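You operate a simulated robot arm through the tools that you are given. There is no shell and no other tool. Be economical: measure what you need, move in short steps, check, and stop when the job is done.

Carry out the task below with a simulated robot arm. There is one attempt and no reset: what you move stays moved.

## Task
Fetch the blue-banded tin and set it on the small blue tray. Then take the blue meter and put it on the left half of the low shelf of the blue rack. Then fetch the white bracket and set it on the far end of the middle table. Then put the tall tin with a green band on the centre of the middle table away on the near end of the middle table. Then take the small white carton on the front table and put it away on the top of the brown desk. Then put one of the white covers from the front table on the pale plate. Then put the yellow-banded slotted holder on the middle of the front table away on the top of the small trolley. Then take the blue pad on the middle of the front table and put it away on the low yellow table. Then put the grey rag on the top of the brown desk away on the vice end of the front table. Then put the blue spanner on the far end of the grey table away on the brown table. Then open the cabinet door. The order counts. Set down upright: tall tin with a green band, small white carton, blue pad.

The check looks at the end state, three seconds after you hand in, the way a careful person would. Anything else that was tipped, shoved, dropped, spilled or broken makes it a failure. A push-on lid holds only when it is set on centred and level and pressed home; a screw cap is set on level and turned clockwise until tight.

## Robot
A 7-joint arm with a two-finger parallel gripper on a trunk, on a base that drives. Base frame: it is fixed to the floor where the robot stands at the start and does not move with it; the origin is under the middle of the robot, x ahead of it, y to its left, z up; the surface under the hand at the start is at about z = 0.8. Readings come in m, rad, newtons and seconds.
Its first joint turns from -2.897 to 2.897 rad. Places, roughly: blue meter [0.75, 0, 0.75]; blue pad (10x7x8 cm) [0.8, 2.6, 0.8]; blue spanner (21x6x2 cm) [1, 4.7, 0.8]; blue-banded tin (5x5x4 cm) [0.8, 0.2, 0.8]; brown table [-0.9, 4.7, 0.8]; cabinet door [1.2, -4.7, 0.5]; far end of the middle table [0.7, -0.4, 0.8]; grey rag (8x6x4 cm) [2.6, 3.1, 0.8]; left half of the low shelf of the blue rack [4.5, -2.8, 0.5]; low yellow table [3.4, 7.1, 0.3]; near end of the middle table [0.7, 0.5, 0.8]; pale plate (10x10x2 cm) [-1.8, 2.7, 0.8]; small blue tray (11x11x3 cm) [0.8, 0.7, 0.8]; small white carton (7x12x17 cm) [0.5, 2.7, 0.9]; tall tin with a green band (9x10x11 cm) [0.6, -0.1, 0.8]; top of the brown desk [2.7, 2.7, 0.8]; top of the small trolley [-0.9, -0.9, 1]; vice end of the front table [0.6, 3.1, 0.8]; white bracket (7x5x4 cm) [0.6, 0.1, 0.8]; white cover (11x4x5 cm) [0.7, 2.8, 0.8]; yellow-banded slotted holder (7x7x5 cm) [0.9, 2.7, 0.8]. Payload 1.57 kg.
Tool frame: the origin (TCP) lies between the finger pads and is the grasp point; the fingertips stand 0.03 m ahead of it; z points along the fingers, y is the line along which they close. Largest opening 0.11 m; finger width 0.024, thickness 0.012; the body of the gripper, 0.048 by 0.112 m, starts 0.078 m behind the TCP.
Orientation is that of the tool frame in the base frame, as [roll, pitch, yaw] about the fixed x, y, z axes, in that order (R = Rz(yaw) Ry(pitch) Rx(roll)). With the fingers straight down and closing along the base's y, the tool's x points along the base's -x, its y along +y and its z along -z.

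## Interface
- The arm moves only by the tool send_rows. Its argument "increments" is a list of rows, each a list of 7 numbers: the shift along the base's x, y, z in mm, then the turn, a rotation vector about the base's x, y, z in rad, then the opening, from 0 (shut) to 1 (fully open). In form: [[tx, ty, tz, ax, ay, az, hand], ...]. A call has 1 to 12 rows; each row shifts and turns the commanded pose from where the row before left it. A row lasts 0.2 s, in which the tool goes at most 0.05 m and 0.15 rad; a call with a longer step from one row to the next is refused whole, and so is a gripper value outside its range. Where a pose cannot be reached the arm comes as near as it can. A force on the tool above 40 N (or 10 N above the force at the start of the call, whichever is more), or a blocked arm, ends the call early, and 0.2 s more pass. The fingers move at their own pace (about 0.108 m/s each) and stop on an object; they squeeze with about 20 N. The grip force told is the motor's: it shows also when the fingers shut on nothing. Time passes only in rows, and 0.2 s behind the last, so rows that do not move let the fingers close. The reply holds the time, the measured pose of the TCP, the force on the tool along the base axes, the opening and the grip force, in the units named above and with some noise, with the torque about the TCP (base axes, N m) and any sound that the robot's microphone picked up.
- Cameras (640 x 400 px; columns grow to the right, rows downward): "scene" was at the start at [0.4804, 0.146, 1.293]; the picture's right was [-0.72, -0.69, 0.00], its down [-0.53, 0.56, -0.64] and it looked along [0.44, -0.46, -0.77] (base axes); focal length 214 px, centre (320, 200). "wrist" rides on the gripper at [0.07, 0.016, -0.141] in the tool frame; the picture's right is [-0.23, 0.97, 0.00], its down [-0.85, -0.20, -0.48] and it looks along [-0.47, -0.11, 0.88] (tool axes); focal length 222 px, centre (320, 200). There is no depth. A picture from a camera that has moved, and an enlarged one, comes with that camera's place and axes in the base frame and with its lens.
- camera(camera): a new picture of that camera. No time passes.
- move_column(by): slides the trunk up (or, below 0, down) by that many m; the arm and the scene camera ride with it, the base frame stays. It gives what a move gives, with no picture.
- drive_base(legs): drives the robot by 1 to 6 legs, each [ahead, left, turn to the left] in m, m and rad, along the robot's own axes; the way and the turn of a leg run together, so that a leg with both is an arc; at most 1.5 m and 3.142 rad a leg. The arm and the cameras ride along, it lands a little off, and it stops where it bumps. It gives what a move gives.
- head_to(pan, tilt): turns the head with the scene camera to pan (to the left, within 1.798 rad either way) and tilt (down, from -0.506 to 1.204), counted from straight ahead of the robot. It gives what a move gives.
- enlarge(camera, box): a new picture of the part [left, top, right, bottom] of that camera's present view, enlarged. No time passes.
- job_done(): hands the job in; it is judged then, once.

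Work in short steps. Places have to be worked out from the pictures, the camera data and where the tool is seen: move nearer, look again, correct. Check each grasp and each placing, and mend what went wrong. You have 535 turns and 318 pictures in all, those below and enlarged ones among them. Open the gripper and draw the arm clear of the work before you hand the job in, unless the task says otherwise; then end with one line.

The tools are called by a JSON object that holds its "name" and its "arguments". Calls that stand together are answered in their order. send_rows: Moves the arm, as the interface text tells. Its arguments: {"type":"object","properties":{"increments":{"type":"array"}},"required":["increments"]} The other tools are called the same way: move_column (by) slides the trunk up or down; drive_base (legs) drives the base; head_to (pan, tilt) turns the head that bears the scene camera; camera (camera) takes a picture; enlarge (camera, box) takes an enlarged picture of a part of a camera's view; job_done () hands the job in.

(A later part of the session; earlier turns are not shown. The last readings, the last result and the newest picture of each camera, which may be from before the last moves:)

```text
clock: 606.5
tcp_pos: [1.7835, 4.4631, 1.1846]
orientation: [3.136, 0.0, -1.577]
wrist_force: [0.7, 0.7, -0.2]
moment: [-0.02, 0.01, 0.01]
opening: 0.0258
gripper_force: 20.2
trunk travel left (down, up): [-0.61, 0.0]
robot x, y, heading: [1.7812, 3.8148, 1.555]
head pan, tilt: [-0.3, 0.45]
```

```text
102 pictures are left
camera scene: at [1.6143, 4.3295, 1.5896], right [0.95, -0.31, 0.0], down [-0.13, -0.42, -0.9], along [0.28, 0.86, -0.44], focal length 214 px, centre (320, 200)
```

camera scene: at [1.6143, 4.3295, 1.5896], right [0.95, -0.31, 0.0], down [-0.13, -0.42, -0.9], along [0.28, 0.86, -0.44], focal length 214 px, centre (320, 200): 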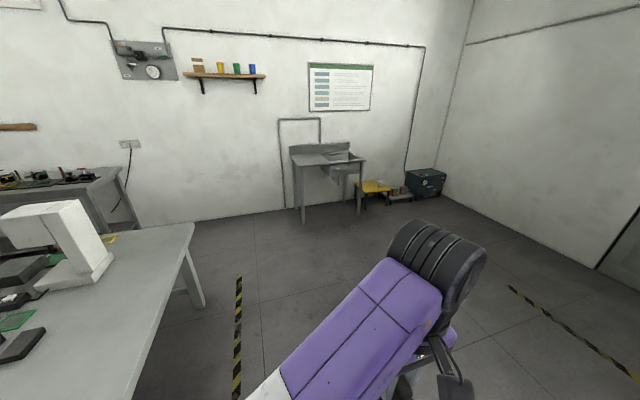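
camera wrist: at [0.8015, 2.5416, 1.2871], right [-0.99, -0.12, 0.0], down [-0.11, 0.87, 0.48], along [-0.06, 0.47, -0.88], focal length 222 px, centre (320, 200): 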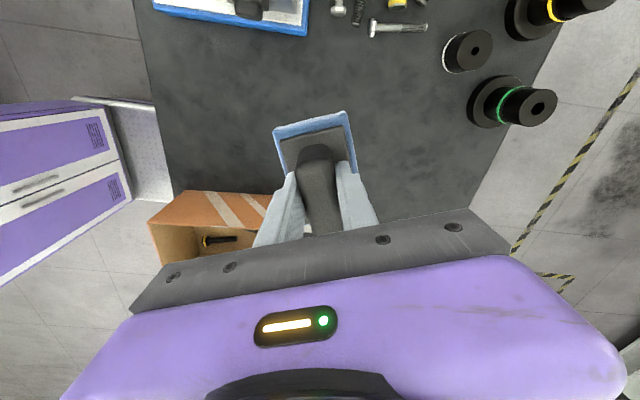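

The yellow table is at about (3.3, 6.95) in the far corner; floor is clear. I drive toward it.

{"name": "drive_base", "arguments": {"legs": [[1.05, -0.74, 0.016], [1.05, -0.74, 0]]}}

{"name": "head_to", "arguments": {"pan": 0.0, "tilt": 0.7}}

{"name": "camera", "arguments": {"camera": "scene"}}

```text
clock: 619.0
tcp_pos: [3.2674, 6.563, 1.1842]
orientation: [3.137, 0.0, -1.593]
wrist_force: [-1.2, 0.7, -1.6]
moment: [-0.02, -0.01, 0.0]
opening: 0.0256
gripper_force: 20.1
trunk travel left (down, up): [-0.61, 0.0]
robot x, y, heading: [3.2543, 5.9108, 1.541]
head pan, tilt: [-0.3, 0.45]
```

```text
clock: 619.8
tcp_pos: [3.2671, 6.5619, 1.1845]
orientation: [3.137, -0.001, -1.589]
wrist_force: [-0.9, 0.0, -0.6]
moment: [-0.01, 0.01, 0.02]
opening: 0.026
gripper_force: 20.4
trunk travel left (down, up): [-0.61, 0.0]
robot x, y, heading: [3.2554, 5.9137, 1.546]
head pan, tilt: [0.0, 0.7]
```

```text
101 pictures are left
camera scene: at [3.0683, 6.4297, 1.5676], right [1.0, -0.02, 0.0], down [-0.02, -0.64, -0.77], along [0.02, 0.77, -0.64], focal length 214 px, centre (320, 200)
```

scene: 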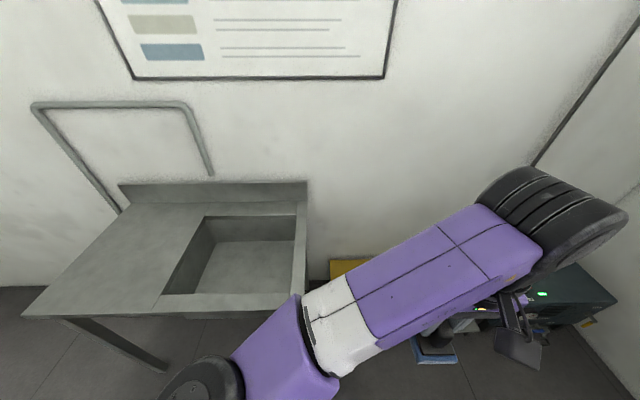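

{"name": "camera", "arguments": {"camera": "wrist"}}

{"name": "head_to", "arguments": {"pan": -0.5, "tilt": 0.7}}

{"name": "camera", "arguments": {"camera": "scene"}}

```text
100 pictures are left
camera wrist: at [3.2499, 6.4941, 1.325], right [-0.97, 0.25, 0.0], down [0.22, 0.85, 0.48], along [0.11, 0.46, -0.88], focal length 222 px, centre (320, 200)
```

wrist: 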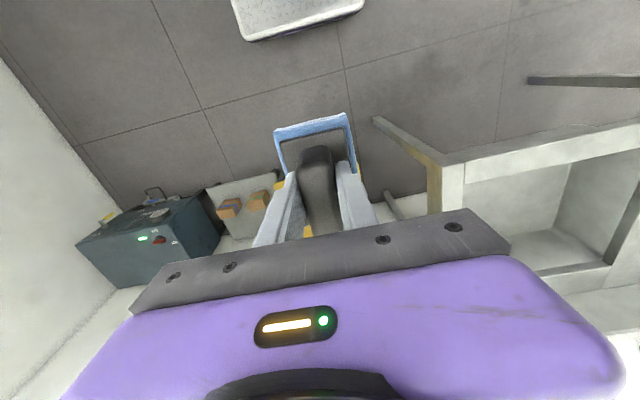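

```text
clock: 620.7
tcp_pos: [3.2667, 6.5641, 1.1833]
orientation: [3.136, 0.0, -1.589]
wrist_force: [0.9, -0.5, -1.4]
moment: [0.01, 0.03, 0.0]
opening: 0.0258
gripper_force: 19.5
trunk travel left (down, up): [-0.61, 0.0]
robot x, y, heading: [3.254, 5.916, 1.547]
head pan, tilt: [-0.499, 0.7]
```

```text
99 pictures are left
camera scene: at [3.1086, 6.4184, 1.5675], right [0.87, -0.5, 0.0], down [-0.32, -0.56, -0.76], along [0.38, 0.66, -0.64], focal length 214 px, centre (320, 200)
```

scene: 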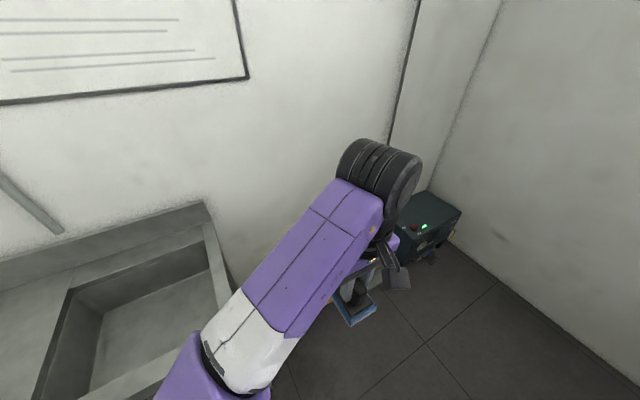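

I move the base right and a bit ahead (to about (3.7, 6.2)), so the hand will reach left over the yellow table.

{"name": "drive_base", "arguments": {"legs": [[0.1, -0.45, 0.024]]}}

{"name": "head_to", "arguments": {"pan": 0.35, "tilt": 0.75}}

{"name": "camera", "arguments": {"camera": "scene"}}

```text
clock: 623.5
tcp_pos: [3.7113, 6.6549, 1.1841]
orientation: [3.136, 0.0, -1.568]
wrist_force: [0.2, -0.6, -1.2]
moment: [-0.03, -0.02, 0.03]
opening: 0.0259
gripper_force: 20.1
trunk travel left (down, up): [-0.61, 0.0]
robot x, y, heading: [3.7134, 6.0057, 1.564]
head pan, tilt: [-0.499, 0.7]
```

```text
clock: 624.7
tcp_pos: [3.713, 6.6554, 1.1826]
orientation: [3.137, 0.0, -1.569]
wrist_force: [-0.2, 0.2, 0.0]
moment: [-0.02, -0.01, -0.01]
opening: 0.0257
gripper_force: 20.1
trunk travel left (down, up): [-0.61, 0.0]
robot x, y, heading: [3.7156, 6.0046, 1.567]
head pan, tilt: [0.351, 0.75]
```

```text
98 pictures are left
camera scene: at [3.4874, 6.5116, 1.5633], right [0.94, 0.34, 0.0], down [0.23, -0.64, -0.73], along [-0.25, 0.69, -0.68], focal length 214 px, centre (320, 200)
```

scene: 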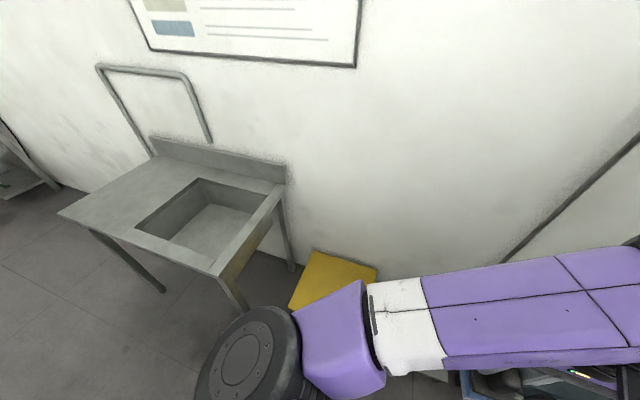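

Yellow table top: x 3.16–3.59, y 6.88–7.29, empty. I lower the trunk and advance 0.28 m.

{"name": "move_column", "arguments": {"by": -0.4}}

{"name": "move_column", "arguments": {"by": -0.15}}

{"name": "drive_base", "arguments": {"legs": [[0.28, 0, 0.005]]}}

{"name": "camera", "arguments": {"camera": "scene"}}

```text
clock: 628.5
tcp_pos: [3.7118, 6.6554, 0.7839]
orientation: [3.136, 0.0, -1.568]
wrist_force: [0.4, 0.1, -0.4]
moment: [-0.01, 0.02, -0.01]
opening: 0.0253
gripper_force: 19.9
trunk travel left (down, up): [-0.21, 0.4]
robot x, y, heading: [3.7137, 6.0073, 1.564]
head pan, tilt: [0.351, 0.75]
```

```text
clock: 630.2
tcp_pos: [3.7124, 6.6555, 0.6333]
orientation: [3.136, 0.002, -1.569]
wrist_force: [-0.5, 0.1, -0.3]
moment: [0.03, 0.01, 0.0]
opening: 0.0257
gripper_force: 20.0
trunk travel left (down, up): [-0.06, 0.55]
robot x, y, heading: [3.7159, 6.0023, 1.561]
head pan, tilt: [0.351, 0.75]
```

```text
clock: 632.2
tcp_pos: [3.7107, 6.934, 0.6345]
orientation: [3.136, 0.0, -1.568]
wrist_force: [-0.2, -0.3, -0.1]
moment: [-0.02, -0.03, 0.0]
opening: 0.0257
gripper_force: 20.2
trunk travel left (down, up): [-0.06, 0.55]
robot x, y, heading: [3.7131, 6.2793, 1.573]
head pan, tilt: [0.351, 0.75]
```

```text
97 pictures are left
camera scene: at [3.4869, 6.7892, 1.0133], right [0.94, 0.34, 0.0], down [0.23, -0.64, -0.73], along [-0.25, 0.69, -0.68], focal length 214 px, centre (320, 200)
```

scene: 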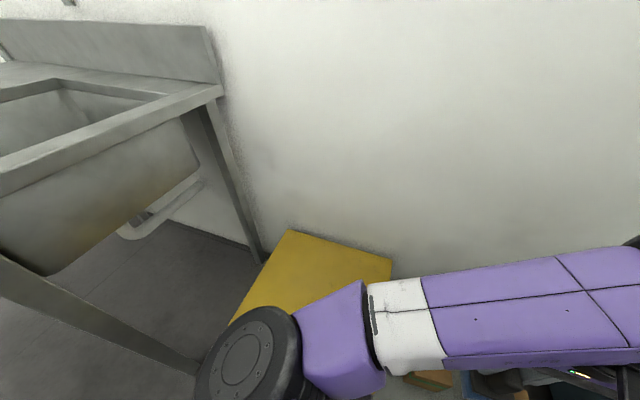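

I shift the base 0.1 m right for more room from the sink, then bring the hand over the table centre.

{"name": "drive_base", "arguments": {"legs": [[0, -0.1, 0]]}}

{"name": "send_rows", "arguments": {"increments": [[-40, 12, 0, 0, 0, 0, 0], [-42, 13, 0, 0, 0, 0, 0], [-42, 13, 0, 0, 0, 0, 0], [-42, 13, 0, 0, 0, 0, 0], [-42, 13, 0, 0, 0, 0, 0], [-42, 13, 0, 0, 0, 0, 0], [0, 0, 0, 0, 0, 0, 0]]}}

{"name": "camera", "arguments": {"camera": "scene"}}

{"name": "camera", "arguments": {"camera": "wrist"}}

```text
clock: 633.3
tcp_pos: [3.8108, 6.933, 0.6346]
orientation: [3.137, 0.0, -1.568]
wrist_force: [0.6, -0.1, -1.2]
moment: [-0.01, 0.0, 0.03]
opening: 0.0256
gripper_force: 19.9
trunk travel left (down, up): [-0.06, 0.55]
robot x, y, heading: [3.8085, 6.2836, 1.565]
head pan, tilt: [0.351, 0.75]
```

```text
clock: 634.9
tcp_pos: [3.5607, 7.0115, 0.6329]
orientation: [3.137, 0.002, -1.569]
wrist_force: [0.0, -0.5, -1.1]
moment: [0.0, -0.03, 0.0]
opening: 0.0256
gripper_force: 20.0
trunk travel left (down, up): [-0.06, 0.55]
robot x, y, heading: [3.8161, 6.282, 1.571]
head pan, tilt: [0.351, 0.75]
```

```text
96 pictures are left
camera scene: at [3.5866, 6.789, 1.0133], right [0.94, 0.34, 0.0], down [0.23, -0.64, -0.73], along [-0.25, 0.69, -0.68], focal length 214 px, centre (320, 200)
```

scene: 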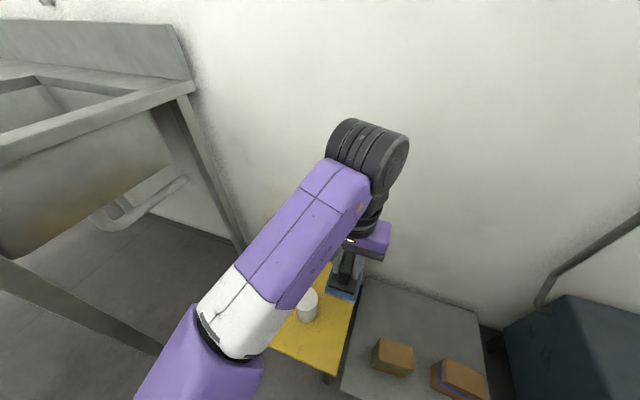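

```text
95 pictures are left
camera wrist: at [3.545, 6.9424, 0.7752], right [-0.97, 0.22, 0.01], down [0.2, 0.86, 0.48], along [0.1, 0.47, -0.88], focal length 222 px, centre (320, 200)
```

wrist: 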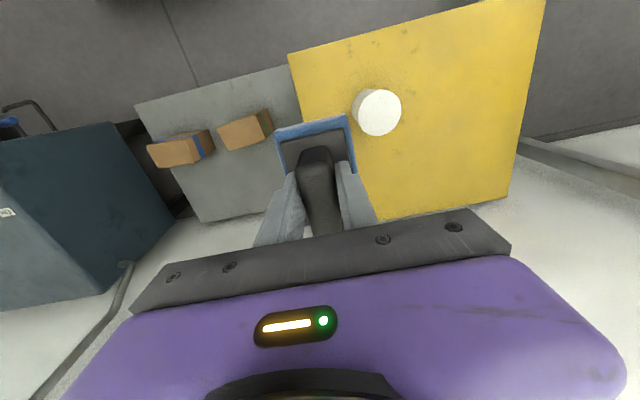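

There's a white roll on the table near (3.47, 7.0), so I'll set the pad on the left part at about (3.28, 7.08). I move half-way, then check.

{"name": "send_rows", "arguments": {"increments": [[-45, 11, 0, 0, 0, 0, 0], [-45, 11, 0, 0, 0, 0, 0], [-45, 11, 0, 0, 0, 0, 0], [-45, 11, 0, 0, 0, 0, 0], [-45, 12, 0, 0, 0, 0, 0], [-45, 12, 0, 0, 0, 0, 0], [0, 0, 0, 0, 0, 0, 0]]}}

{"name": "camera", "arguments": {"camera": "scene"}}

{"name": "camera", "arguments": {"camera": "wrist"}}

```text
clock: 636.5
tcp_pos: [3.2934, 7.0816, 0.6339]
orientation: [3.136, 0.002, -1.569]
wrist_force: [-0.2, -0.8, -0.7]
moment: [-0.03, 0.02, -0.03]
opening: 0.0256
gripper_force: 19.8
trunk travel left (down, up): [-0.06, 0.55]
robot x, y, heading: [3.8139, 6.2821, 1.567]
head pan, tilt: [0.351, 0.75]
```

```text
94 pictures are left
camera scene: at [3.5867, 6.7891, 1.0132], right [0.94, 0.34, 0.0], down [0.23, -0.64, -0.73], along [-0.25, 0.69, -0.68], focal length 214 px, centre (320, 200)
```

scene: 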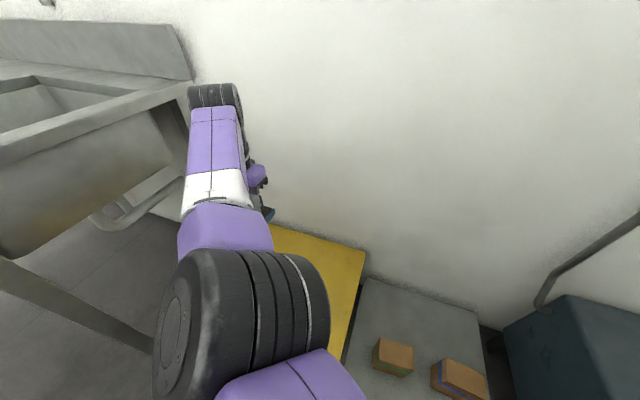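

```text
93 pictures are left
camera wrist: at [3.2768, 7.0117, 0.7744], right [-0.97, 0.23, 0.01], down [0.2, 0.85, 0.48], along [0.1, 0.47, -0.88], focal length 222 px, centre (320, 200)
```

wrist: 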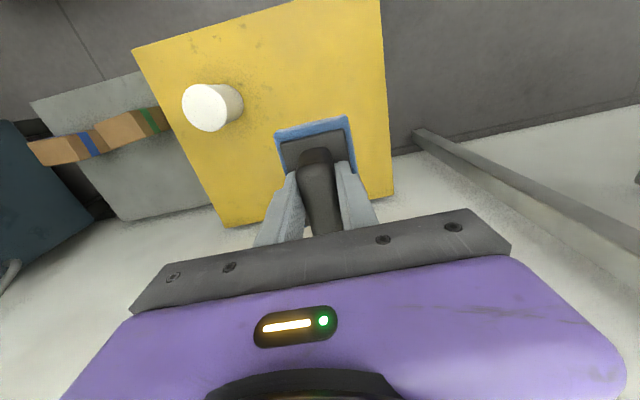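

Nearly stretched; to stay clear of the straight-arm trap I bring the base a bit nearer and put the hand back.

{"name": "drive_base", "arguments": {"legs": [[0.07, 0.08, 0]]}}

{"name": "send_rows", "arguments": {"increments": [[38, -35, 0, 0, 0, 0, 0], [38, -35, 0, 0, 0, 0, 0], [0, 0, -40, 0, 0, 0, 0], [0, 0, -40, 0, 0, 0, 0], [0, 0, -40, 0, 0, 0, 0], [0, 0, -30, 0, 0, 0, 0], [0, 0, 0, 0, 0, 0, 0]]}}

{"name": "camera", "arguments": {"camera": "scene"}}

{"name": "camera", "arguments": {"camera": "wrist"}}

```text
clock: 637.7
tcp_pos: [3.2105, 7.1513, 0.6328]
orientation: [3.137, 0.0, -1.565]
wrist_force: [-0.5, -0.1, -1.4]
moment: [-0.02, 0.03, 0.03]
opening: 0.0257
gripper_force: 19.5
trunk travel left (down, up): [-0.06, 0.55]
robot x, y, heading: [3.7336, 6.3514, 1.57]
head pan, tilt: [0.351, 0.75]
```

```text
refused: row 1 steps farther than a row can; nothing moved
```

```text
92 pictures are left
camera scene: at [3.5055, 6.8599, 1.0132], right [0.94, 0.34, 0.0], down [0.24, -0.64, -0.73], along [-0.25, 0.69, -0.68], focal length 214 px, centre (320, 200)
```

scene: 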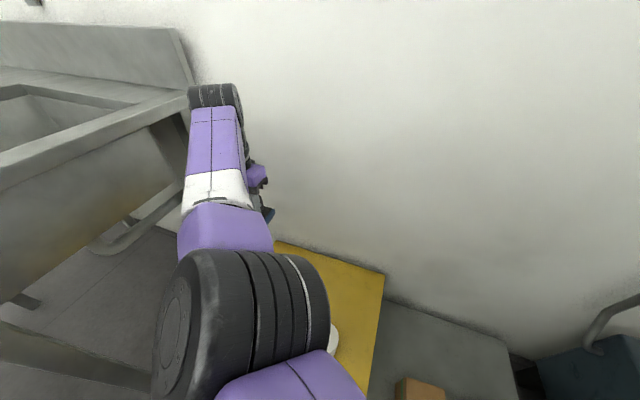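

```text
91 pictures are left
camera wrist: at [3.1952, 7.0815, 0.7742], right [-0.98, 0.22, 0.0], down [0.2, 0.86, 0.48], along [0.1, 0.47, -0.88], focal length 222 px, centre (320, 200)
```

wrist: 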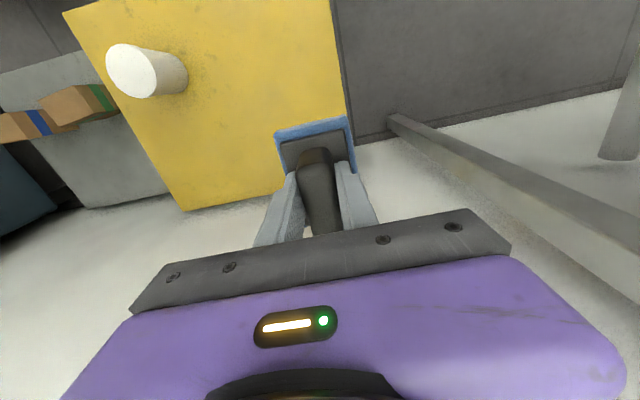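

{"name": "send_rows", "arguments": {"increments": [[25, -25, 0, 0, 0, 0, 0], [25, -25, 0, 0, 0, 0, 0], [26, -25, 0, 0, 0, 0, 0], [0, 0, -40, 0, 0, 0, 0], [0, 0, -40, 0, 0, 0, 0], [0, 0, -40, 0, 0, 0, 0], [0, 0, -30, 0, 0, 0, 0], [0, 0, 0, 0, 0, 0, 0]]}}

{"name": "camera", "arguments": {"camera": "scene"}}

{"name": "camera", "arguments": {"camera": "wrist"}}

```text
clock: 639.5
tcp_pos: [3.2877, 7.0756, 0.4811]
orientation: [3.137, 0.001, -1.565]
wrist_force: [-0.7, -0.5, -0.7]
moment: [-0.01, 0.0, -0.04]
opening: 0.0259
gripper_force: 20.3
trunk travel left (down, up): [-0.06, 0.55]
robot x, y, heading: [3.7342, 6.3561, 1.577]
head pan, tilt: [0.351, 0.75]
```

```text
90 pictures are left
camera scene: at [3.5055, 6.8599, 1.0133], right [0.94, 0.34, 0.0], down [0.24, -0.64, -0.73], along [-0.25, 0.69, -0.68], focal length 214 px, centre (320, 200)
```

scene: 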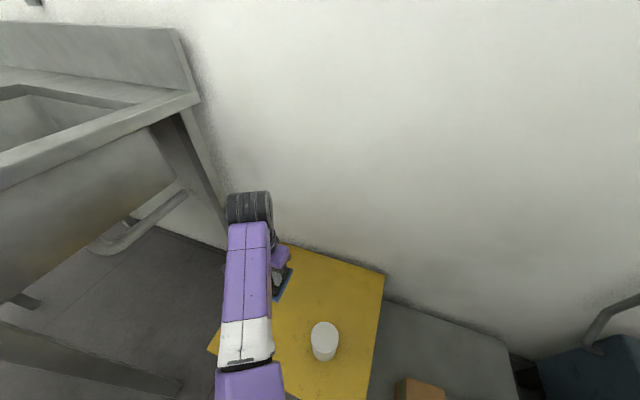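

```text
89 pictures are left
camera wrist: at [3.2722, 7.0063, 0.622], right [-0.98, 0.22, 0.0], down [0.2, 0.86, 0.48], along [0.1, 0.47, -0.88], focal length 222 px, centre (320, 200)
```

wrist: 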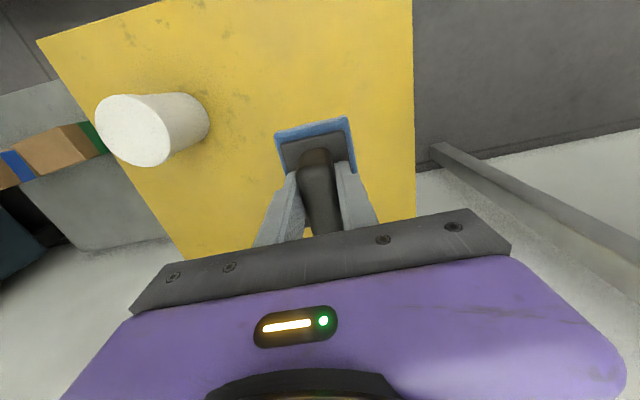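

Good room. I lower to contact.

{"name": "send_rows", "arguments": {"increments": [[0, 0, -20, 0, 0, 0, 0], [0, 0, -15, 0, 0, 0, 0], [0, 0, -10, 0, 0, 0, 0], [0, 0, -5, 0, 0, 0, 0], [0, 0, -5, 0, 0, 0, 0], [0, 0, 0, 0, 0, 0, 0]]}}

```text
clock: 640.9
tcp_pos: [3.2875, 7.0742, 0.4265]
orientation: [3.135, 0.0, -1.565]
wrist_force: [-0.3, 0.1, -1.6]
moment: [0.01, 0.01, -0.02]
opening: 0.0257
gripper_force: 20.4
trunk travel left (down, up): [-0.06, 0.55]
robot x, y, heading: [3.7374, 6.3565, 1.58]
head pan, tilt: [0.351, 0.75]
```

{"name": "send_rows", "arguments": {"increments": [[0, 0, -4, 0, 0, 0, 0], [0, 0, -4, 0, 0, 0, 0], [0, 0, -4, 0, 0, 0, 0], [0, 0, -3, 0, 0, 0, 0], [0, 0, -3, 0, 0, 0, 0], [0, 0, -3, 0, 0, 0, 0], [0, 0, 0, 0, 0, 0, 0]]}}

```text
clock: 642.5
tcp_pos: [3.287, 7.0759, 0.4074]
orientation: [3.137, 0.002, -1.565]
wrist_force: [0.1, 0.6, -0.6]
moment: [0.01, 0.0, 0.01]
opening: 0.0257
gripper_force: 19.8
trunk travel left (down, up): [-0.06, 0.55]
robot x, y, heading: [3.7357, 6.3519, 1.573]
head pan, tilt: [0.351, 0.75]
```

{"name": "send_rows", "arguments": {"increments": [[0, 0, -3, 0, 0, 0, 0], [0, 0, -3, 0, 0, 0, 0], [0, 0, -3, 0, 0, 0, 0], [0, 0, -3, 0, 0, 0, 0], [0, 0, -3, 0, 0, 0, 0], [0, 0, -3, 0, 0, 0, 0], [0, 0, -3, 0, 0, 0, 0], [0, 0, 0, 0, 0, 0, 0]]}}

```text
clock: 644.3
tcp_pos: [3.2877, 7.0737, 0.3859]
orientation: [3.134, 0.0, -1.565]
wrist_force: [-0.4, 0.2, -1.0]
moment: [0.01, 0.06, 0.02]
opening: 0.0256
gripper_force: 20.3
trunk travel left (down, up): [-0.06, 0.55]
robot x, y, heading: [3.7339, 6.3501, 1.573]
head pan, tilt: [0.351, 0.75]
```

{"name": "send_rows", "arguments": {"increments": [[0, 0, -3, 0, 0, 0, 0], [0, 0, -3, 0, 0, 0, 0], [0, 0, -3, 0, 0, 0, 0], [0, 0, -3, 0, 0, 0, 0], [0, 0, -3, 0, 0, 0, 0], [0, 0, -3, 0, 0, 0, 0], [0, 0, -3, 0, 0, 0, 0], [0, 0, 0, 0, 0, 0, 0]]}}

{"name": "camera", "arguments": {"camera": "wrist"}}

```text
clock: 646.1
tcp_pos: [3.2863, 7.0744, 0.3669]
orientation: [3.137, 0.002, -1.566]
wrist_force: [5.9, -7.0, 20.8]
moment: [-0.44, -0.51, -0.13]
opening: 0.0262
gripper_force: 19.9
trunk travel left (down, up): [-0.06, 0.55]
robot x, y, heading: [3.737, 6.3512, 1.568]
head pan, tilt: [0.351, 0.75]
```

```text
88 pictures are left
camera wrist: at [3.271, 7.0063, 0.508], right [-0.98, 0.22, 0.01], down [0.2, 0.86, 0.48], along [0.1, 0.47, -0.88], focal length 222 px, centre (320, 200)
```

wrist: 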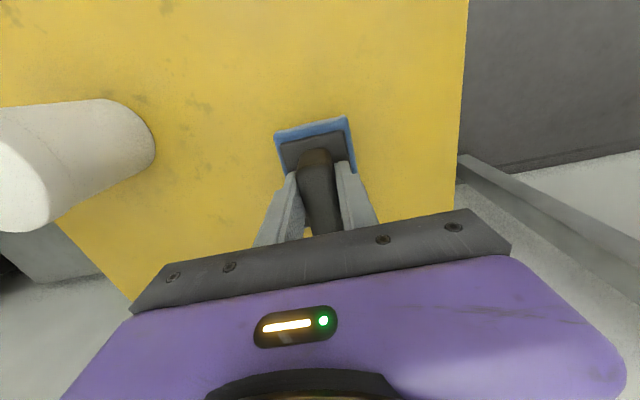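

Contact (21 N); table top ≈0.297. I release and lift.

{"name": "send_rows", "arguments": {"increments": [[0, 0, 1, 0, 0, 0, 0], [0, 0, 0, 0, 0, 0, 0.5], [0, 0, 0, 0, 0, 0, 0.5], [0, 0, 20, 0, 0, 0, 0.5], [0, 0, 40, 0, 0, 0, 0.5], [0, 0, 40, 0, 0, 0, 0.5], [0, 0, 40, 0, 0, 0, 0.5], [0, 0, 40, 0, 0, 0, 0.5], [0, 0, 0, 0, 0, 0, 0.5]]}}

{"name": "camera", "arguments": {"camera": "wrist"}}

```text
clock: 648.1
tcp_pos: [3.2874, 7.0753, 0.5457]
orientation: [3.137, -0.001, -1.563]
wrist_force: [0.3, 0.3, -0.3]
moment: [0.03, 0.02, 0.02]
opening: 0.0549
gripper_force: 0.1
trunk travel left (down, up): [-0.06, 0.55]
robot x, y, heading: [3.7358, 6.3529, 1.57]
head pan, tilt: [0.351, 0.75]
```

```text
87 pictures are left
camera wrist: at [3.2715, 7.0066, 0.6871], right [-0.98, 0.22, 0.0], down [0.2, 0.86, 0.48], along [0.1, 0.47, -0.88], focal length 222 px, centre (320, 200)
```

wrist: 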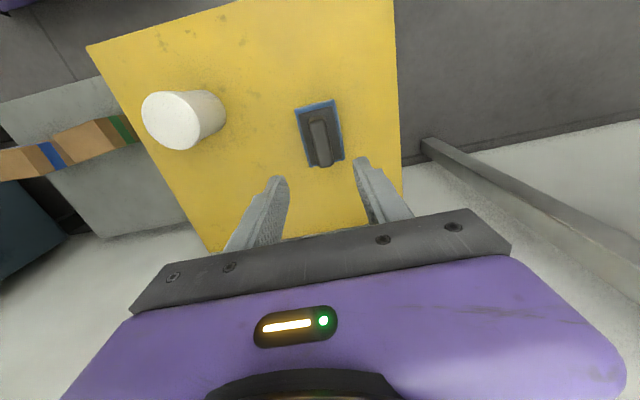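

The pad stands upright on the yellow table. Now I fold the arm back, raise the trunk and drive back to the desk from its north side.

{"name": "send_rows", "arguments": {"increments": [[0, 0, 45, 0, 0, 0, 1], [0, 0, 45, 0, 0, 0, 1], [45, -7, 10, 0, 0, 0, 1], [45, -7, 10, 0, 0, 0, 1], [45, -7, 0, 0, 0, 0, 1], [45, -7, 0, 0, 0, 0, 1], [45, -7, 0, 0, 0, 0, 1], [45, -7, 0, 0, 0, 0, 1], [45, -7, 0, 0, 0, 0, 1], [45, -7, 0, 0, 0, 0, 1], [45, -10, 0, 0, 0, 0, 1], [40, -10, 0, 0, 0, 0, 1]]}}

{"name": "move_column", "arguments": {"by": 0.4}}

{"name": "move_column", "arguments": {"by": 0.15}}

{"name": "drive_base", "arguments": {"legs": [[-1.0, 0.5, 0], [-1.0, 0.5, 0]]}}

```text
clock: 650.7
tcp_pos: [3.7318, 7.0017, 0.656]
orientation: [3.135, 0.0, -1.563]
wrist_force: [0.1, 0.1, -0.7]
moment: [0.01, -0.02, -0.01]
opening: 0.1099
gripper_force: 0.1
trunk travel left (down, up): [-0.06, 0.55]
robot x, y, heading: [3.7365, 6.3529, 1.574]
head pan, tilt: [0.351, 0.75]
```

```text
clock: 654.5
tcp_pos: [3.7313, 7.0003, 1.0559]
orientation: [3.135, 0.001, -1.564]
wrist_force: [-0.3, 0.6, 0.4]
moment: [0.04, -0.03, -0.03]
opening: 0.1101
gripper_force: 0.1
trunk travel left (down, up): [-0.46, 0.15]
robot x, y, heading: [3.7327, 6.3561, 1.572]
head pan, tilt: [0.351, 0.75]
```

```text
clock: 656.3
tcp_pos: [3.7319, 7.0006, 1.2053]
orientation: [3.136, 0.0, -1.567]
wrist_force: [0.4, 0.2, -1.0]
moment: [0.01, -0.03, 0.04]
opening: 0.1099
gripper_force: 0.1
trunk travel left (down, up): [-0.61, 0.0]
robot x, y, heading: [3.7371, 6.3522, 1.573]
head pan, tilt: [0.351, 0.75]
```

```text
clock: 667.4
tcp_pos: [2.717, 4.996, 1.2046]
orientation: [3.135, 0.0, -1.571]
wrist_force: [0.5, 0.3, 1.1]
moment: [-0.01, 0.0, -0.02]
opening: 0.1103
gripper_force: 0.1
trunk travel left (down, up): [-0.61, 0.0]
robot x, y, heading: [2.7161, 4.3509, 1.563]
head pan, tilt: [0.351, 0.75]
```

{"name": "drive_base", "arguments": {"legs": [[0, 0, 3.135], [0.45, 0, 0]]}}

{"name": "head_to", "arguments": {"pan": -0.4, "tilt": 0.8}}

{"name": "camera", "arguments": {"camera": "scene"}}

{"name": "camera", "arguments": {"camera": "wrist"}}

```text
clock: 677.6
tcp_pos: [2.7681, 3.243, 1.2057]
orientation: [3.135, 0.0, 1.623]
wrist_force: [0.5, 1.3, -0.3]
moment: [0.01, 0.03, 0.01]
opening: 0.11
gripper_force: 0.0
trunk travel left (down, up): [-0.61, 0.0]
robot x, y, heading: [2.7348, 3.8895, -1.522]
head pan, tilt: [0.351, 0.75]
```

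```text
clock: 678.7
tcp_pos: [2.7674, 3.2438, 1.2039]
orientation: [3.136, 0.001, 1.624]
wrist_force: [-0.4, -0.3, 0.5]
moment: [-0.04, -0.02, 0.01]
opening: 0.11
gripper_force: 0.1
trunk travel left (down, up): [-0.61, 0.0]
robot x, y, heading: [2.7349, 3.8907, -1.523]
head pan, tilt: [-0.4, 0.799]
```

```text
86 pictures are left
camera scene: at [2.9273, 3.3978, 1.5593], right [-0.94, 0.34, 0.0], down [0.25, 0.67, -0.7], along [-0.24, -0.65, -0.72], focal length 214 px, centre (320, 200)
```

scene: 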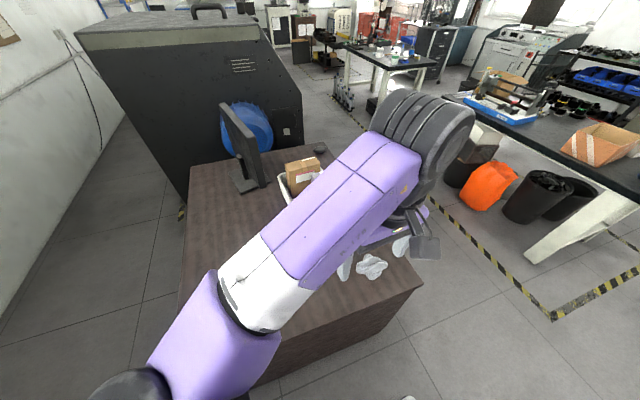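

```text
85 pictures are left
camera wrist: at [2.7788, 3.3144, 1.3461], right [0.98, -0.18, 0.0], down [-0.16, -0.86, 0.48], along [-0.08, -0.47, -0.88], focal length 222 px, centre (320, 200)
```

wrist: 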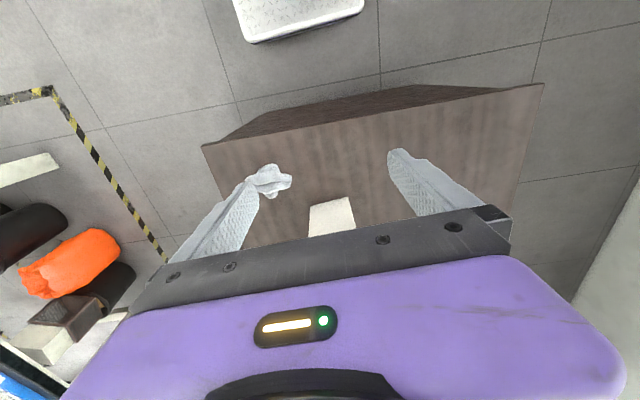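

Rag at about (2.60, 3.09). I straighten and shift the base, then lower over it.

{"name": "drive_base", "arguments": {"legs": [[0, -0.12, -0.048]]}}

{"name": "send_rows", "arguments": {"increments": [[0, -30, -30, 0, 0, 0, 1], [0, -30, -35, 0, 0, 0, 1], [0, -30, -35, 0, 0, 0, 1], [0, -30, -35, 0, 0, 0, 1], [0, -28, -35, 0, 0, 0, 1], [0, 0, -35, 0, 0, 0, 1], [0, 0, 0, 0, 0, 0, 1]]}}

{"name": "camera", "arguments": {"camera": "wrist"}}

```text
clock: 680.0
tcp_pos: [2.6138, 3.2397, 1.2046]
orientation: [3.136, 0.001, 1.573]
wrist_force: [0.8, -0.1, 0.6]
moment: [-0.03, -0.01, 0.0]
opening: 0.1101
gripper_force: 0.0
trunk travel left (down, up): [-0.61, 0.0]
robot x, y, heading: [2.6122, 3.8872, -1.569]
head pan, tilt: [-0.4, 0.799]
```

```text
clock: 681.6
tcp_pos: [2.6113, 3.0924, 1.0011]
orientation: [3.135, 0.0, 1.574]
wrist_force: [0.3, 0.0, -0.4]
moment: [0.01, 0.02, -0.01]
opening: 0.11
gripper_force: 0.0
trunk travel left (down, up): [-0.61, 0.0]
robot x, y, heading: [2.6106, 3.8822, -1.569]
head pan, tilt: [-0.4, 0.799]
```

```text
84 pictures are left
camera wrist: at [2.6267, 3.1624, 1.1426], right [0.97, -0.22, 0.01], down [-0.2, -0.86, 0.48], along [-0.1, -0.47, -0.88], focal length 222 px, centre (320, 200)
```

wrist: 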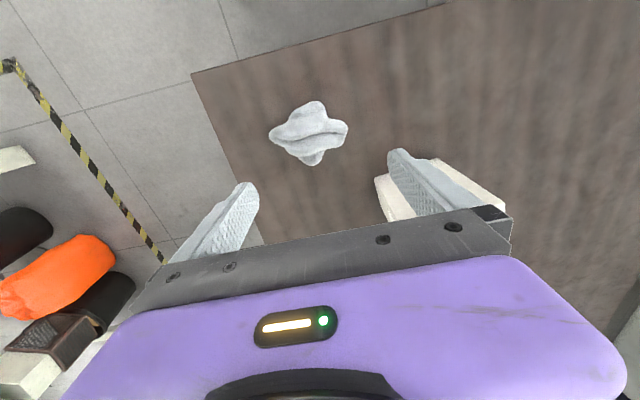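

{"name": "enlarge", "arguments": {"camera": "wrist", "box": [248, 80, 376, 180]}}

{"name": "enlarge", "arguments": {"camera": "scene", "box": [330, 230, 420, 300]}}

```text
4.00 times, centred on (312, 130) of wrist
camera zoom: at [2.6267, 3.1624, 1.1426], right [0.97, -0.22, 0.01], down [-0.2, -0.86, 0.48], along [-0.1, -0.47, -0.88], focal length 888 px, centre (352, 480)
```

zoom: 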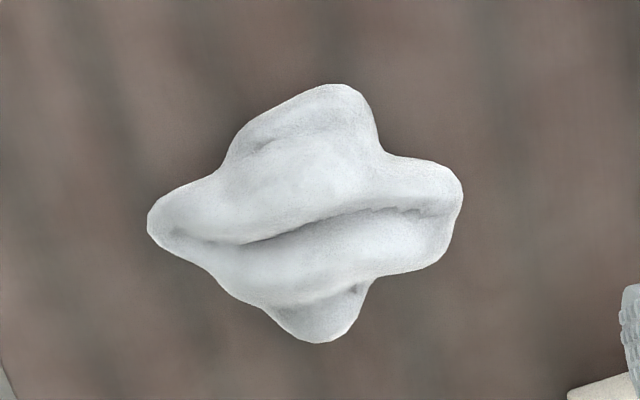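

```text
5.71 times, centred on (375, 265) of scene
camera zoom: at [2.7803, 3.3861, 1.5593], right [-0.92, 0.39, 0.0], down [0.28, 0.66, -0.7], along [-0.27, -0.64, -0.72], focal length 1226 px, centre (6, -171)
```

zoom: 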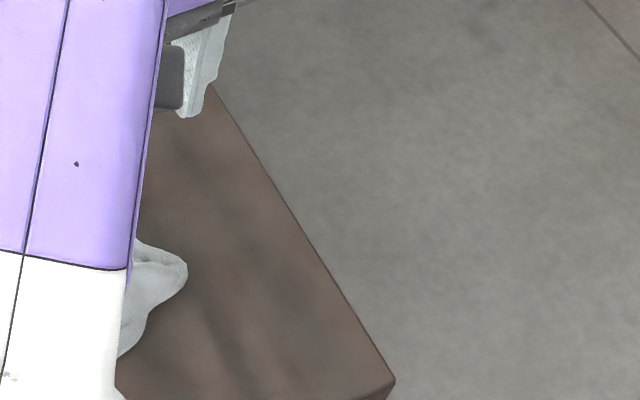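

The rag is star-shaped; its bump on the near side (centre ≈(2.605, 3.12), about 5 cm wide) suits the fingers as they are. I descend onto it.

{"name": "send_rows", "arguments": {"increments": [[-3, 13, -40, 0, 0, 0, 1], [-3, 13, -45, 0, 0, 0, 1], [0, 0, -45, 0, 0, 0, 1], [0, 0, -40, 0, 0, 0, 1], [0, 0, 0, 0, 0, 0, 1]]}}

{"name": "camera", "arguments": {"camera": "wrist"}}

```text
clock: 682.8
tcp_pos: [2.6051, 3.1187, 0.8318]
orientation: [3.137, 0.001, 1.572]
wrist_force: [-0.3, 0.1, 0.0]
moment: [0.03, 0.02, -0.01]
opening: 0.1099
gripper_force: 0.1
trunk travel left (down, up): [-0.61, 0.0]
robot x, y, heading: [2.61, 3.8847, -1.569]
head pan, tilt: [-0.4, 0.799]
```

```text
81 pictures are left
camera wrist: at [2.6193, 3.1891, 0.9725], right [0.97, -0.22, 0.01], down [-0.2, -0.86, 0.48], along [-0.1, -0.47, -0.88], focal length 222 px, centre (320, 200)
```

wrist: 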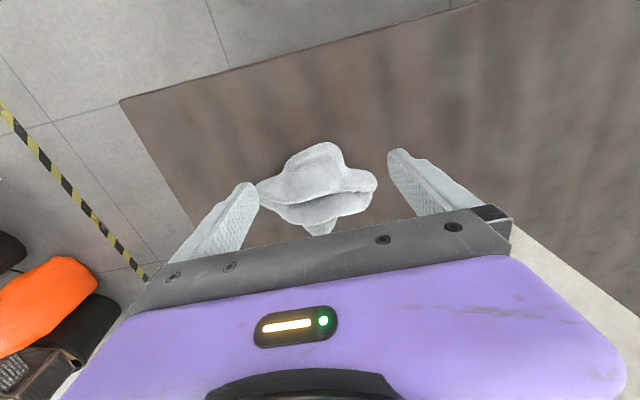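

I shift 8 mm toward the bump's tip and 4 mm left, lower to 0.788 and close.

{"name": "send_rows", "arguments": {"increments": [[-4, 8, -15, 0, 0, 0, 1], [0, 0, -15, 0, 0, 0, 1], [0, 0, -10, 0, 0, 0, 1], [0, 0, -4, 0, 0, 0, 1], [0, 0, 0, 0, 0, 0, 0.7], [0, 0, 0, 0, 0, 0, 0.4], [0, 0, 0, 0, 0, 0, 0], [0, 0, 0, 0, 0, 0, 0], [0, 0, 0, 0, 0, 0, 0]]}}

{"name": "camera", "arguments": {"camera": "wrist"}}

```text
clock: 684.8
tcp_pos: [2.6022, 3.1251, 0.7871]
orientation: [3.137, 0.0, 1.574]
wrist_force: [0.7, 0.2, 0.0]
moment: [0.05, 0.0, 0.0]
opening: 0.0002
gripper_force: 20.2
trunk travel left (down, up): [-0.61, 0.0]
robot x, y, heading: [2.6095, 3.8877, -1.575]
head pan, tilt: [-0.4, 0.799]
```

```text
80 pictures are left
camera wrist: at [2.6174, 3.1966, 0.9278], right [0.97, -0.22, 0.0], down [-0.2, -0.86, 0.48], along [-0.1, -0.47, -0.88], focal length 222 px, centre (320, 200)
```

wrist: 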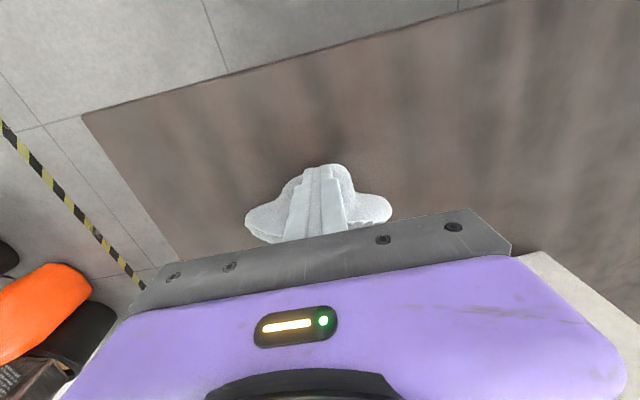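

The fingers closed on nothing: the real body is smaller (8×6 cm) and centred at about (2.595, 3.085). I open, rise, recentre and try again.

{"name": "send_rows", "arguments": {"increments": [[0, 0, 0, 0, 0, 0, 1], [0, 0, 0, 0, 0, 0, 1], [0, 0, 0, 0, 0, 0, 1], [0, 0, 40, 0, 0, 0, 1], [0, 0, 25, 0, 0, 0, 1], [-6, -20, 0, 0, 0, 0, 1], [0, -18, 0, 0, 0, 0, 1], [0, 0, 0, 0, 0, 0, 1]]}}

{"name": "camera", "arguments": {"camera": "wrist"}}

```text
clock: 686.6
tcp_pos: [2.5957, 3.0858, 0.8507]
orientation: [3.135, 0.0, 1.575]
wrist_force: [0.4, 0.7, -0.4]
moment: [0.02, 0.02, 0.03]
opening: 0.1102
gripper_force: 0.1
trunk travel left (down, up): [-0.61, 0.0]
robot x, y, heading: [2.6098, 3.8823, -1.573]
head pan, tilt: [-0.4, 0.799]
```

```text
79 pictures are left
camera wrist: at [2.6115, 3.1577, 0.992], right [0.97, -0.22, 0.0], down [-0.2, -0.86, 0.48], along [-0.1, -0.47, -0.88], focal length 222 px, centre (320, 200)
```

wrist: 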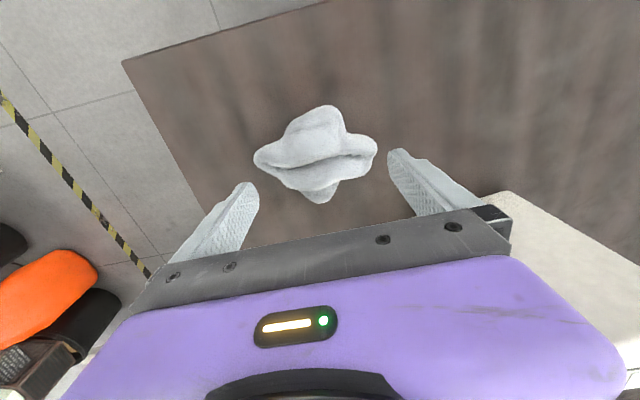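

{"name": "send_rows", "arguments": {"increments": [[-3, 6, -25, 0, 0, 0, 1], [0, 0, -20, 0, 0, 0, 1], [0, 0, -15, 0, 0, 0, 1], [0, 0, -5, 0, 0, 0, 1], [0, 0, 0, 0, 0, 0, 0.8], [0, 0, 0, 0, 0, 0, 0.5], [0, 0, 0, 0, 0, 0, 0.2], [0, 0, 0, 0, 0, 0, 0], [0, 0, 0, 0, 0, 0, 0]]}}

{"name": "camera", "arguments": {"camera": "wrist"}}

```text
clock: 688.6
tcp_pos: [2.5932, 3.0944, 0.7857]
orientation: [3.137, -0.001, 1.574]
wrist_force: [-0.3, -0.5, 0.2]
moment: [-0.01, -0.01, -0.02]
opening: 0.0727
gripper_force: 19.4
trunk travel left (down, up): [-0.61, 0.0]
robot x, y, heading: [2.6129, 3.8874, -1.575]
head pan, tilt: [-0.4, 0.799]
```

```text
78 pictures are left
camera wrist: at [2.609, 3.1644, 0.927], right [0.97, -0.22, 0.0], down [-0.2, -0.86, 0.48], along [-0.1, -0.47, -0.88], focal length 222 px, centre (320, 200)
```

wrist: 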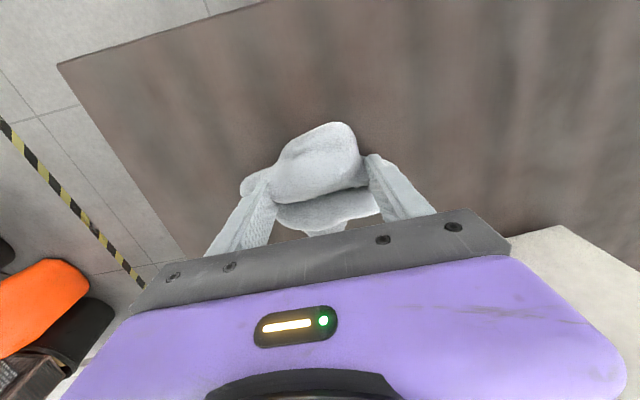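

Gripped (73 mm). I lift to 1.2 and retract.

{"name": "send_rows", "arguments": {"increments": [[0, 0, 20, 0, 0, 0, 0], [0, 0, 45, 0, 0, 0, 0], [0, 0, 45, 0, 0, 0, 0], [0, 0, 45, 0, 0, 0, 0], [0, 0, 45, 0, 0, 0, 0], [0, 0, 45, 0, 0, 0, 0], [0, 0, 45, 0, 0, 0, 0], [0, 0, 45, 0, 0, 0, 0], [0, 45, 45, 0, 0, 0, 0], [0, 45, 0, 0, 0, 0, 0], [0, 40, 0, 0, 0, 0, 0], [0, 0, 0, 0, 0, 0, 0]]}}

{"name": "camera", "arguments": {"camera": "wrist"}}

```text
refused: row 9 steps farther than a row can; nothing moved
```

```text
77 pictures are left
camera wrist: at [2.609, 3.1644, 0.927], right [0.97, -0.22, 0.0], down [-0.2, -0.86, 0.48], along [-0.1, -0.47, -0.88], focal length 222 px, centre (320, 200)
```

wrist: 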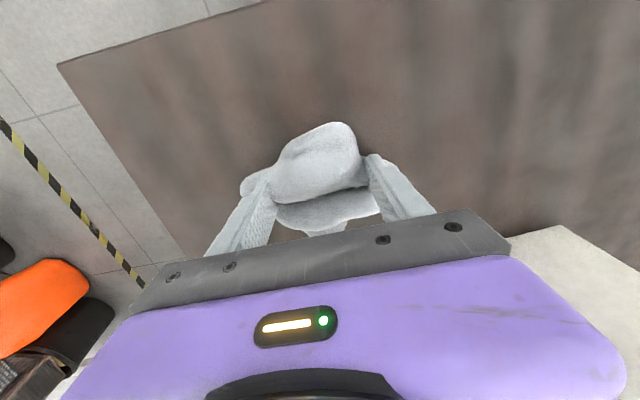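

{"name": "send_rows", "arguments": {"increments": [[0, 0, 20, 0, 0, 0, 0], [0, 0, 45, 0, 0, 0, 0], [0, 0, 45, 0, 0, 0, 0], [0, 0, 45, 0, 0, 0, 0], [0, 0, 45, 0, 0, 0, 0], [0, 0, 45, 0, 0, 0, 0], [0, 0, 45, 0, 0, 0, 0], [0, 0, 45, 0, 0, 0, 0], [0, 45, 20, 0, 0, 0, 0], [0, 45, 10, 0, 0, 0, 0], [0, 40, 0, 0, 0, 0, 0], [0, 0, 0, 0, 0, 0, 0]]}}

{"name": "camera", "arguments": {"camera": "wrist"}}

```text
clock: 691.2
tcp_pos: [2.5939, 3.1336, 0.9527]
orientation: [3.14, 0.0, 1.574]
wrist_force: [0.7, 0.2, -0.3]
moment: [0.02, 0.0, 0.03]
opening: 0.0722
gripper_force: 19.7
out of reach, approached as far as the arm can: row 5, 6, 7, 8, 9, 10
trunk travel left (down, up): [-0.61, 0.0]
robot x, y, heading: [2.6139, 3.8858, -1.572]
head pan, tilt: [-0.4, 0.799]
```

```text
76 pictures are left
camera wrist: at [2.6089, 3.2048, 1.0938], right [0.97, -0.22, 0.0], down [-0.2, -0.86, 0.48], along [-0.1, -0.47, -0.88], focal length 222 px, centre (320, 200)
```

wrist: 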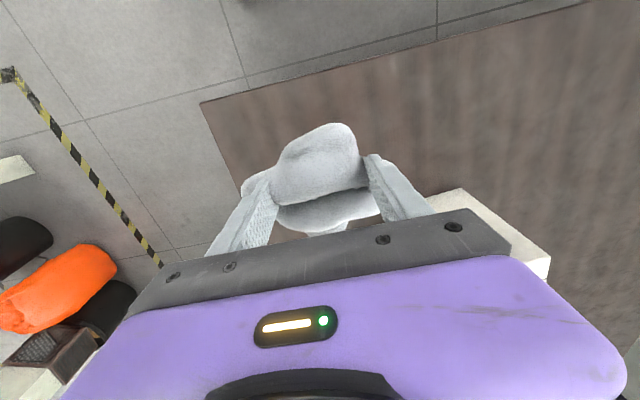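

Odd: reach limit while rising. I look at the arm's posture.

{"name": "head_to", "arguments": {"pan": 0.3, "tilt": 0.7}}

{"name": "camera", "arguments": {"camera": "scene"}}

```text
clock: 692.2
tcp_pos: [2.5934, 3.1344, 0.9533]
orientation: [3.136, 0.001, 1.573]
wrist_force: [-0.9, 0.3, 0.0]
moment: [-0.04, 0.05, 0.02]
opening: 0.0722
gripper_force: 20.1
trunk travel left (down, up): [-0.61, 0.0]
robot x, y, heading: [2.611, 3.8872, -1.573]
head pan, tilt: [0.3, 0.7]
```

```text
75 pictures are left
camera scene: at [2.8368, 3.3792, 1.5675], right [-0.96, -0.29, 0.0], down [-0.19, 0.62, -0.76], along [0.22, -0.73, -0.64], focal length 214 px, centre (320, 200)
```

scene: 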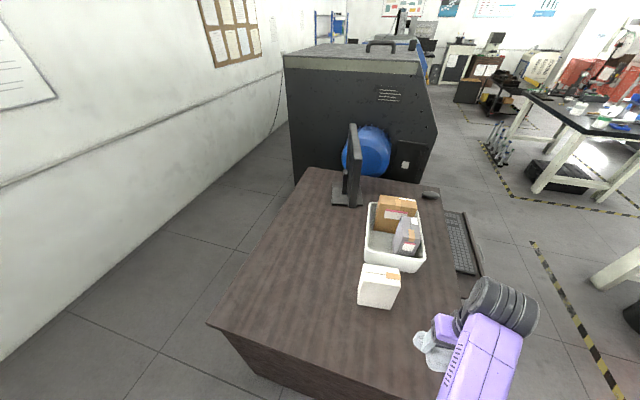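

{"name": "send_rows", "arguments": {"increments": [[0, 10, 30, 0, 0, 0, 0], [0, 10, 30, 0, 0, 0, 0], [0, 10, 30, 0, 0, 0, 0], [0, 0, 0, 0, 0, 0, 0]]}}

{"name": "head_to", "arguments": {"pan": -0.4, "tilt": 0.9}}

{"name": "camera", "arguments": {"camera": "scene"}}

```text
clock: 693.2
tcp_pos: [2.5942, 3.1645, 1.0414]
orientation: [3.136, 0.0, 1.573]
wrist_force: [0.2, -0.2, -0.4]
moment: [0.04, 0.04, 0.0]
opening: 0.0721
gripper_force: 20.4
trunk travel left (down, up): [-0.61, 0.0]
robot x, y, heading: [2.6152, 3.8865, -1.575]
head pan, tilt: [0.3, 0.7]
```

```text
clock: 694.3
tcp_pos: [2.5944, 3.1645, 1.0412]
orientation: [3.135, -0.001, 1.574]
wrist_force: [0.3, 0.1, -0.8]
moment: [-0.01, 0.0, -0.02]
opening: 0.0718
gripper_force: 19.8
trunk travel left (down, up): [-0.61, 0.0]
robot x, y, heading: [2.6097, 3.887, -1.575]
head pan, tilt: [-0.4, 0.901]
```

```text
74 pictures are left
camera scene: at [2.7824, 3.3908, 1.5514], right [-0.92, 0.39, 0.0], down [0.31, 0.72, -0.62], along [-0.24, -0.57, -0.78], focal length 214 px, centre (320, 200)
```

scene: 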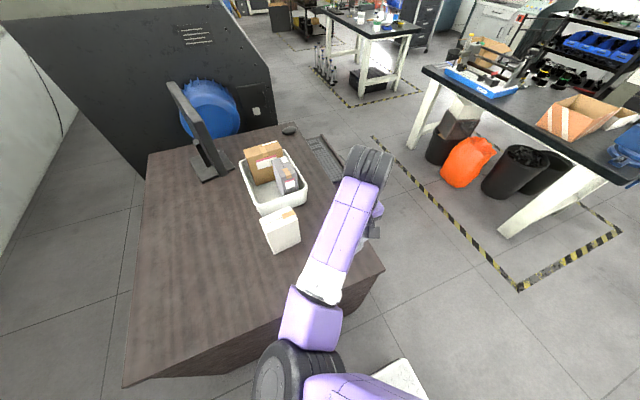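

It moves again. I finish retracting.

{"name": "send_rows", "arguments": {"increments": [[0, 15, 30, 0, 0, 0, 0], [0, 15, 30, 0, 0, 0, 0], [0, 15, 30, 0, 0, 0, 0], [0, 15, 30, 0, 0, 0, 0], [0, 15, 20, 0, 0, 0, 0], [0, 0, 0, 0, 0, 0, 0]]}}

{"name": "drive_base", "arguments": {"legs": [[-0.05, -0.9, 0.003], [0, -0.9, 0]]}}

{"name": "head_to", "arguments": {"pan": 0.0, "tilt": 0.75}}

{"name": "camera", "arguments": {"camera": "scene"}}

```text
clock: 695.7
tcp_pos: [2.5941, 3.2374, 1.1812]
orientation: [3.137, -0.001, 1.574]
wrist_force: [0.5, -0.3, -0.8]
moment: [0.01, -0.01, 0.01]
opening: 0.0716
gripper_force: 19.9
trunk travel left (down, up): [-0.61, 0.0]
robot x, y, heading: [2.6136, 3.8848, -1.577]
head pan, tilt: [-0.4, 0.901]
```

```text
clock: 704.7
tcp_pos: [0.8009, 3.3051, 1.1792]
orientation: [3.136, 0.001, 1.568]
wrist_force: [0.4, -0.4, -0.6]
moment: [-0.01, 0.01, -0.03]
opening: 0.0711
gripper_force: 20.2
trunk travel left (down, up): [-0.61, 0.0]
robot x, y, heading: [0.8224, 3.9525, -1.576]
head pan, tilt: [-0.4, 0.901]
```

```text
clock: 705.6
tcp_pos: [0.8013, 3.3033, 1.1804]
orientation: [3.136, 0.001, 1.567]
wrist_force: [-0.4, -0.3, -0.5]
moment: [0.0, 0.0, 0.0]
opening: 0.0711
gripper_force: 20.1
trunk travel left (down, up): [-0.61, 0.0]
robot x, y, heading: [0.823, 3.9572, -1.574]
head pan, tilt: [0.0, 0.75]
```

```text
73 pictures are left
camera scene: at [1.0189, 3.4435, 1.5633], right [-1.0, 0.01, 0.0], down [0.01, 0.68, -0.73], along [-0.01, -0.73, -0.68], focal length 214 px, centre (320, 200)
```

scene: 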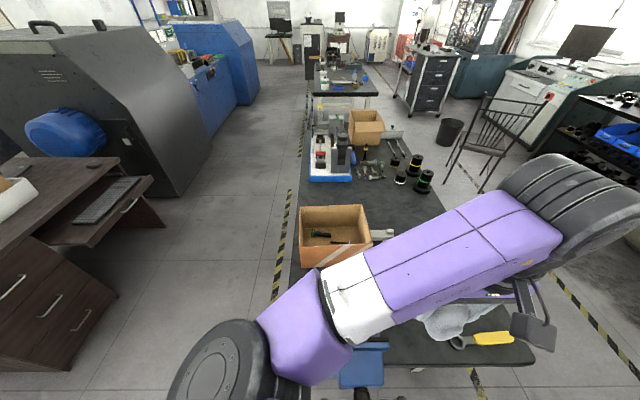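

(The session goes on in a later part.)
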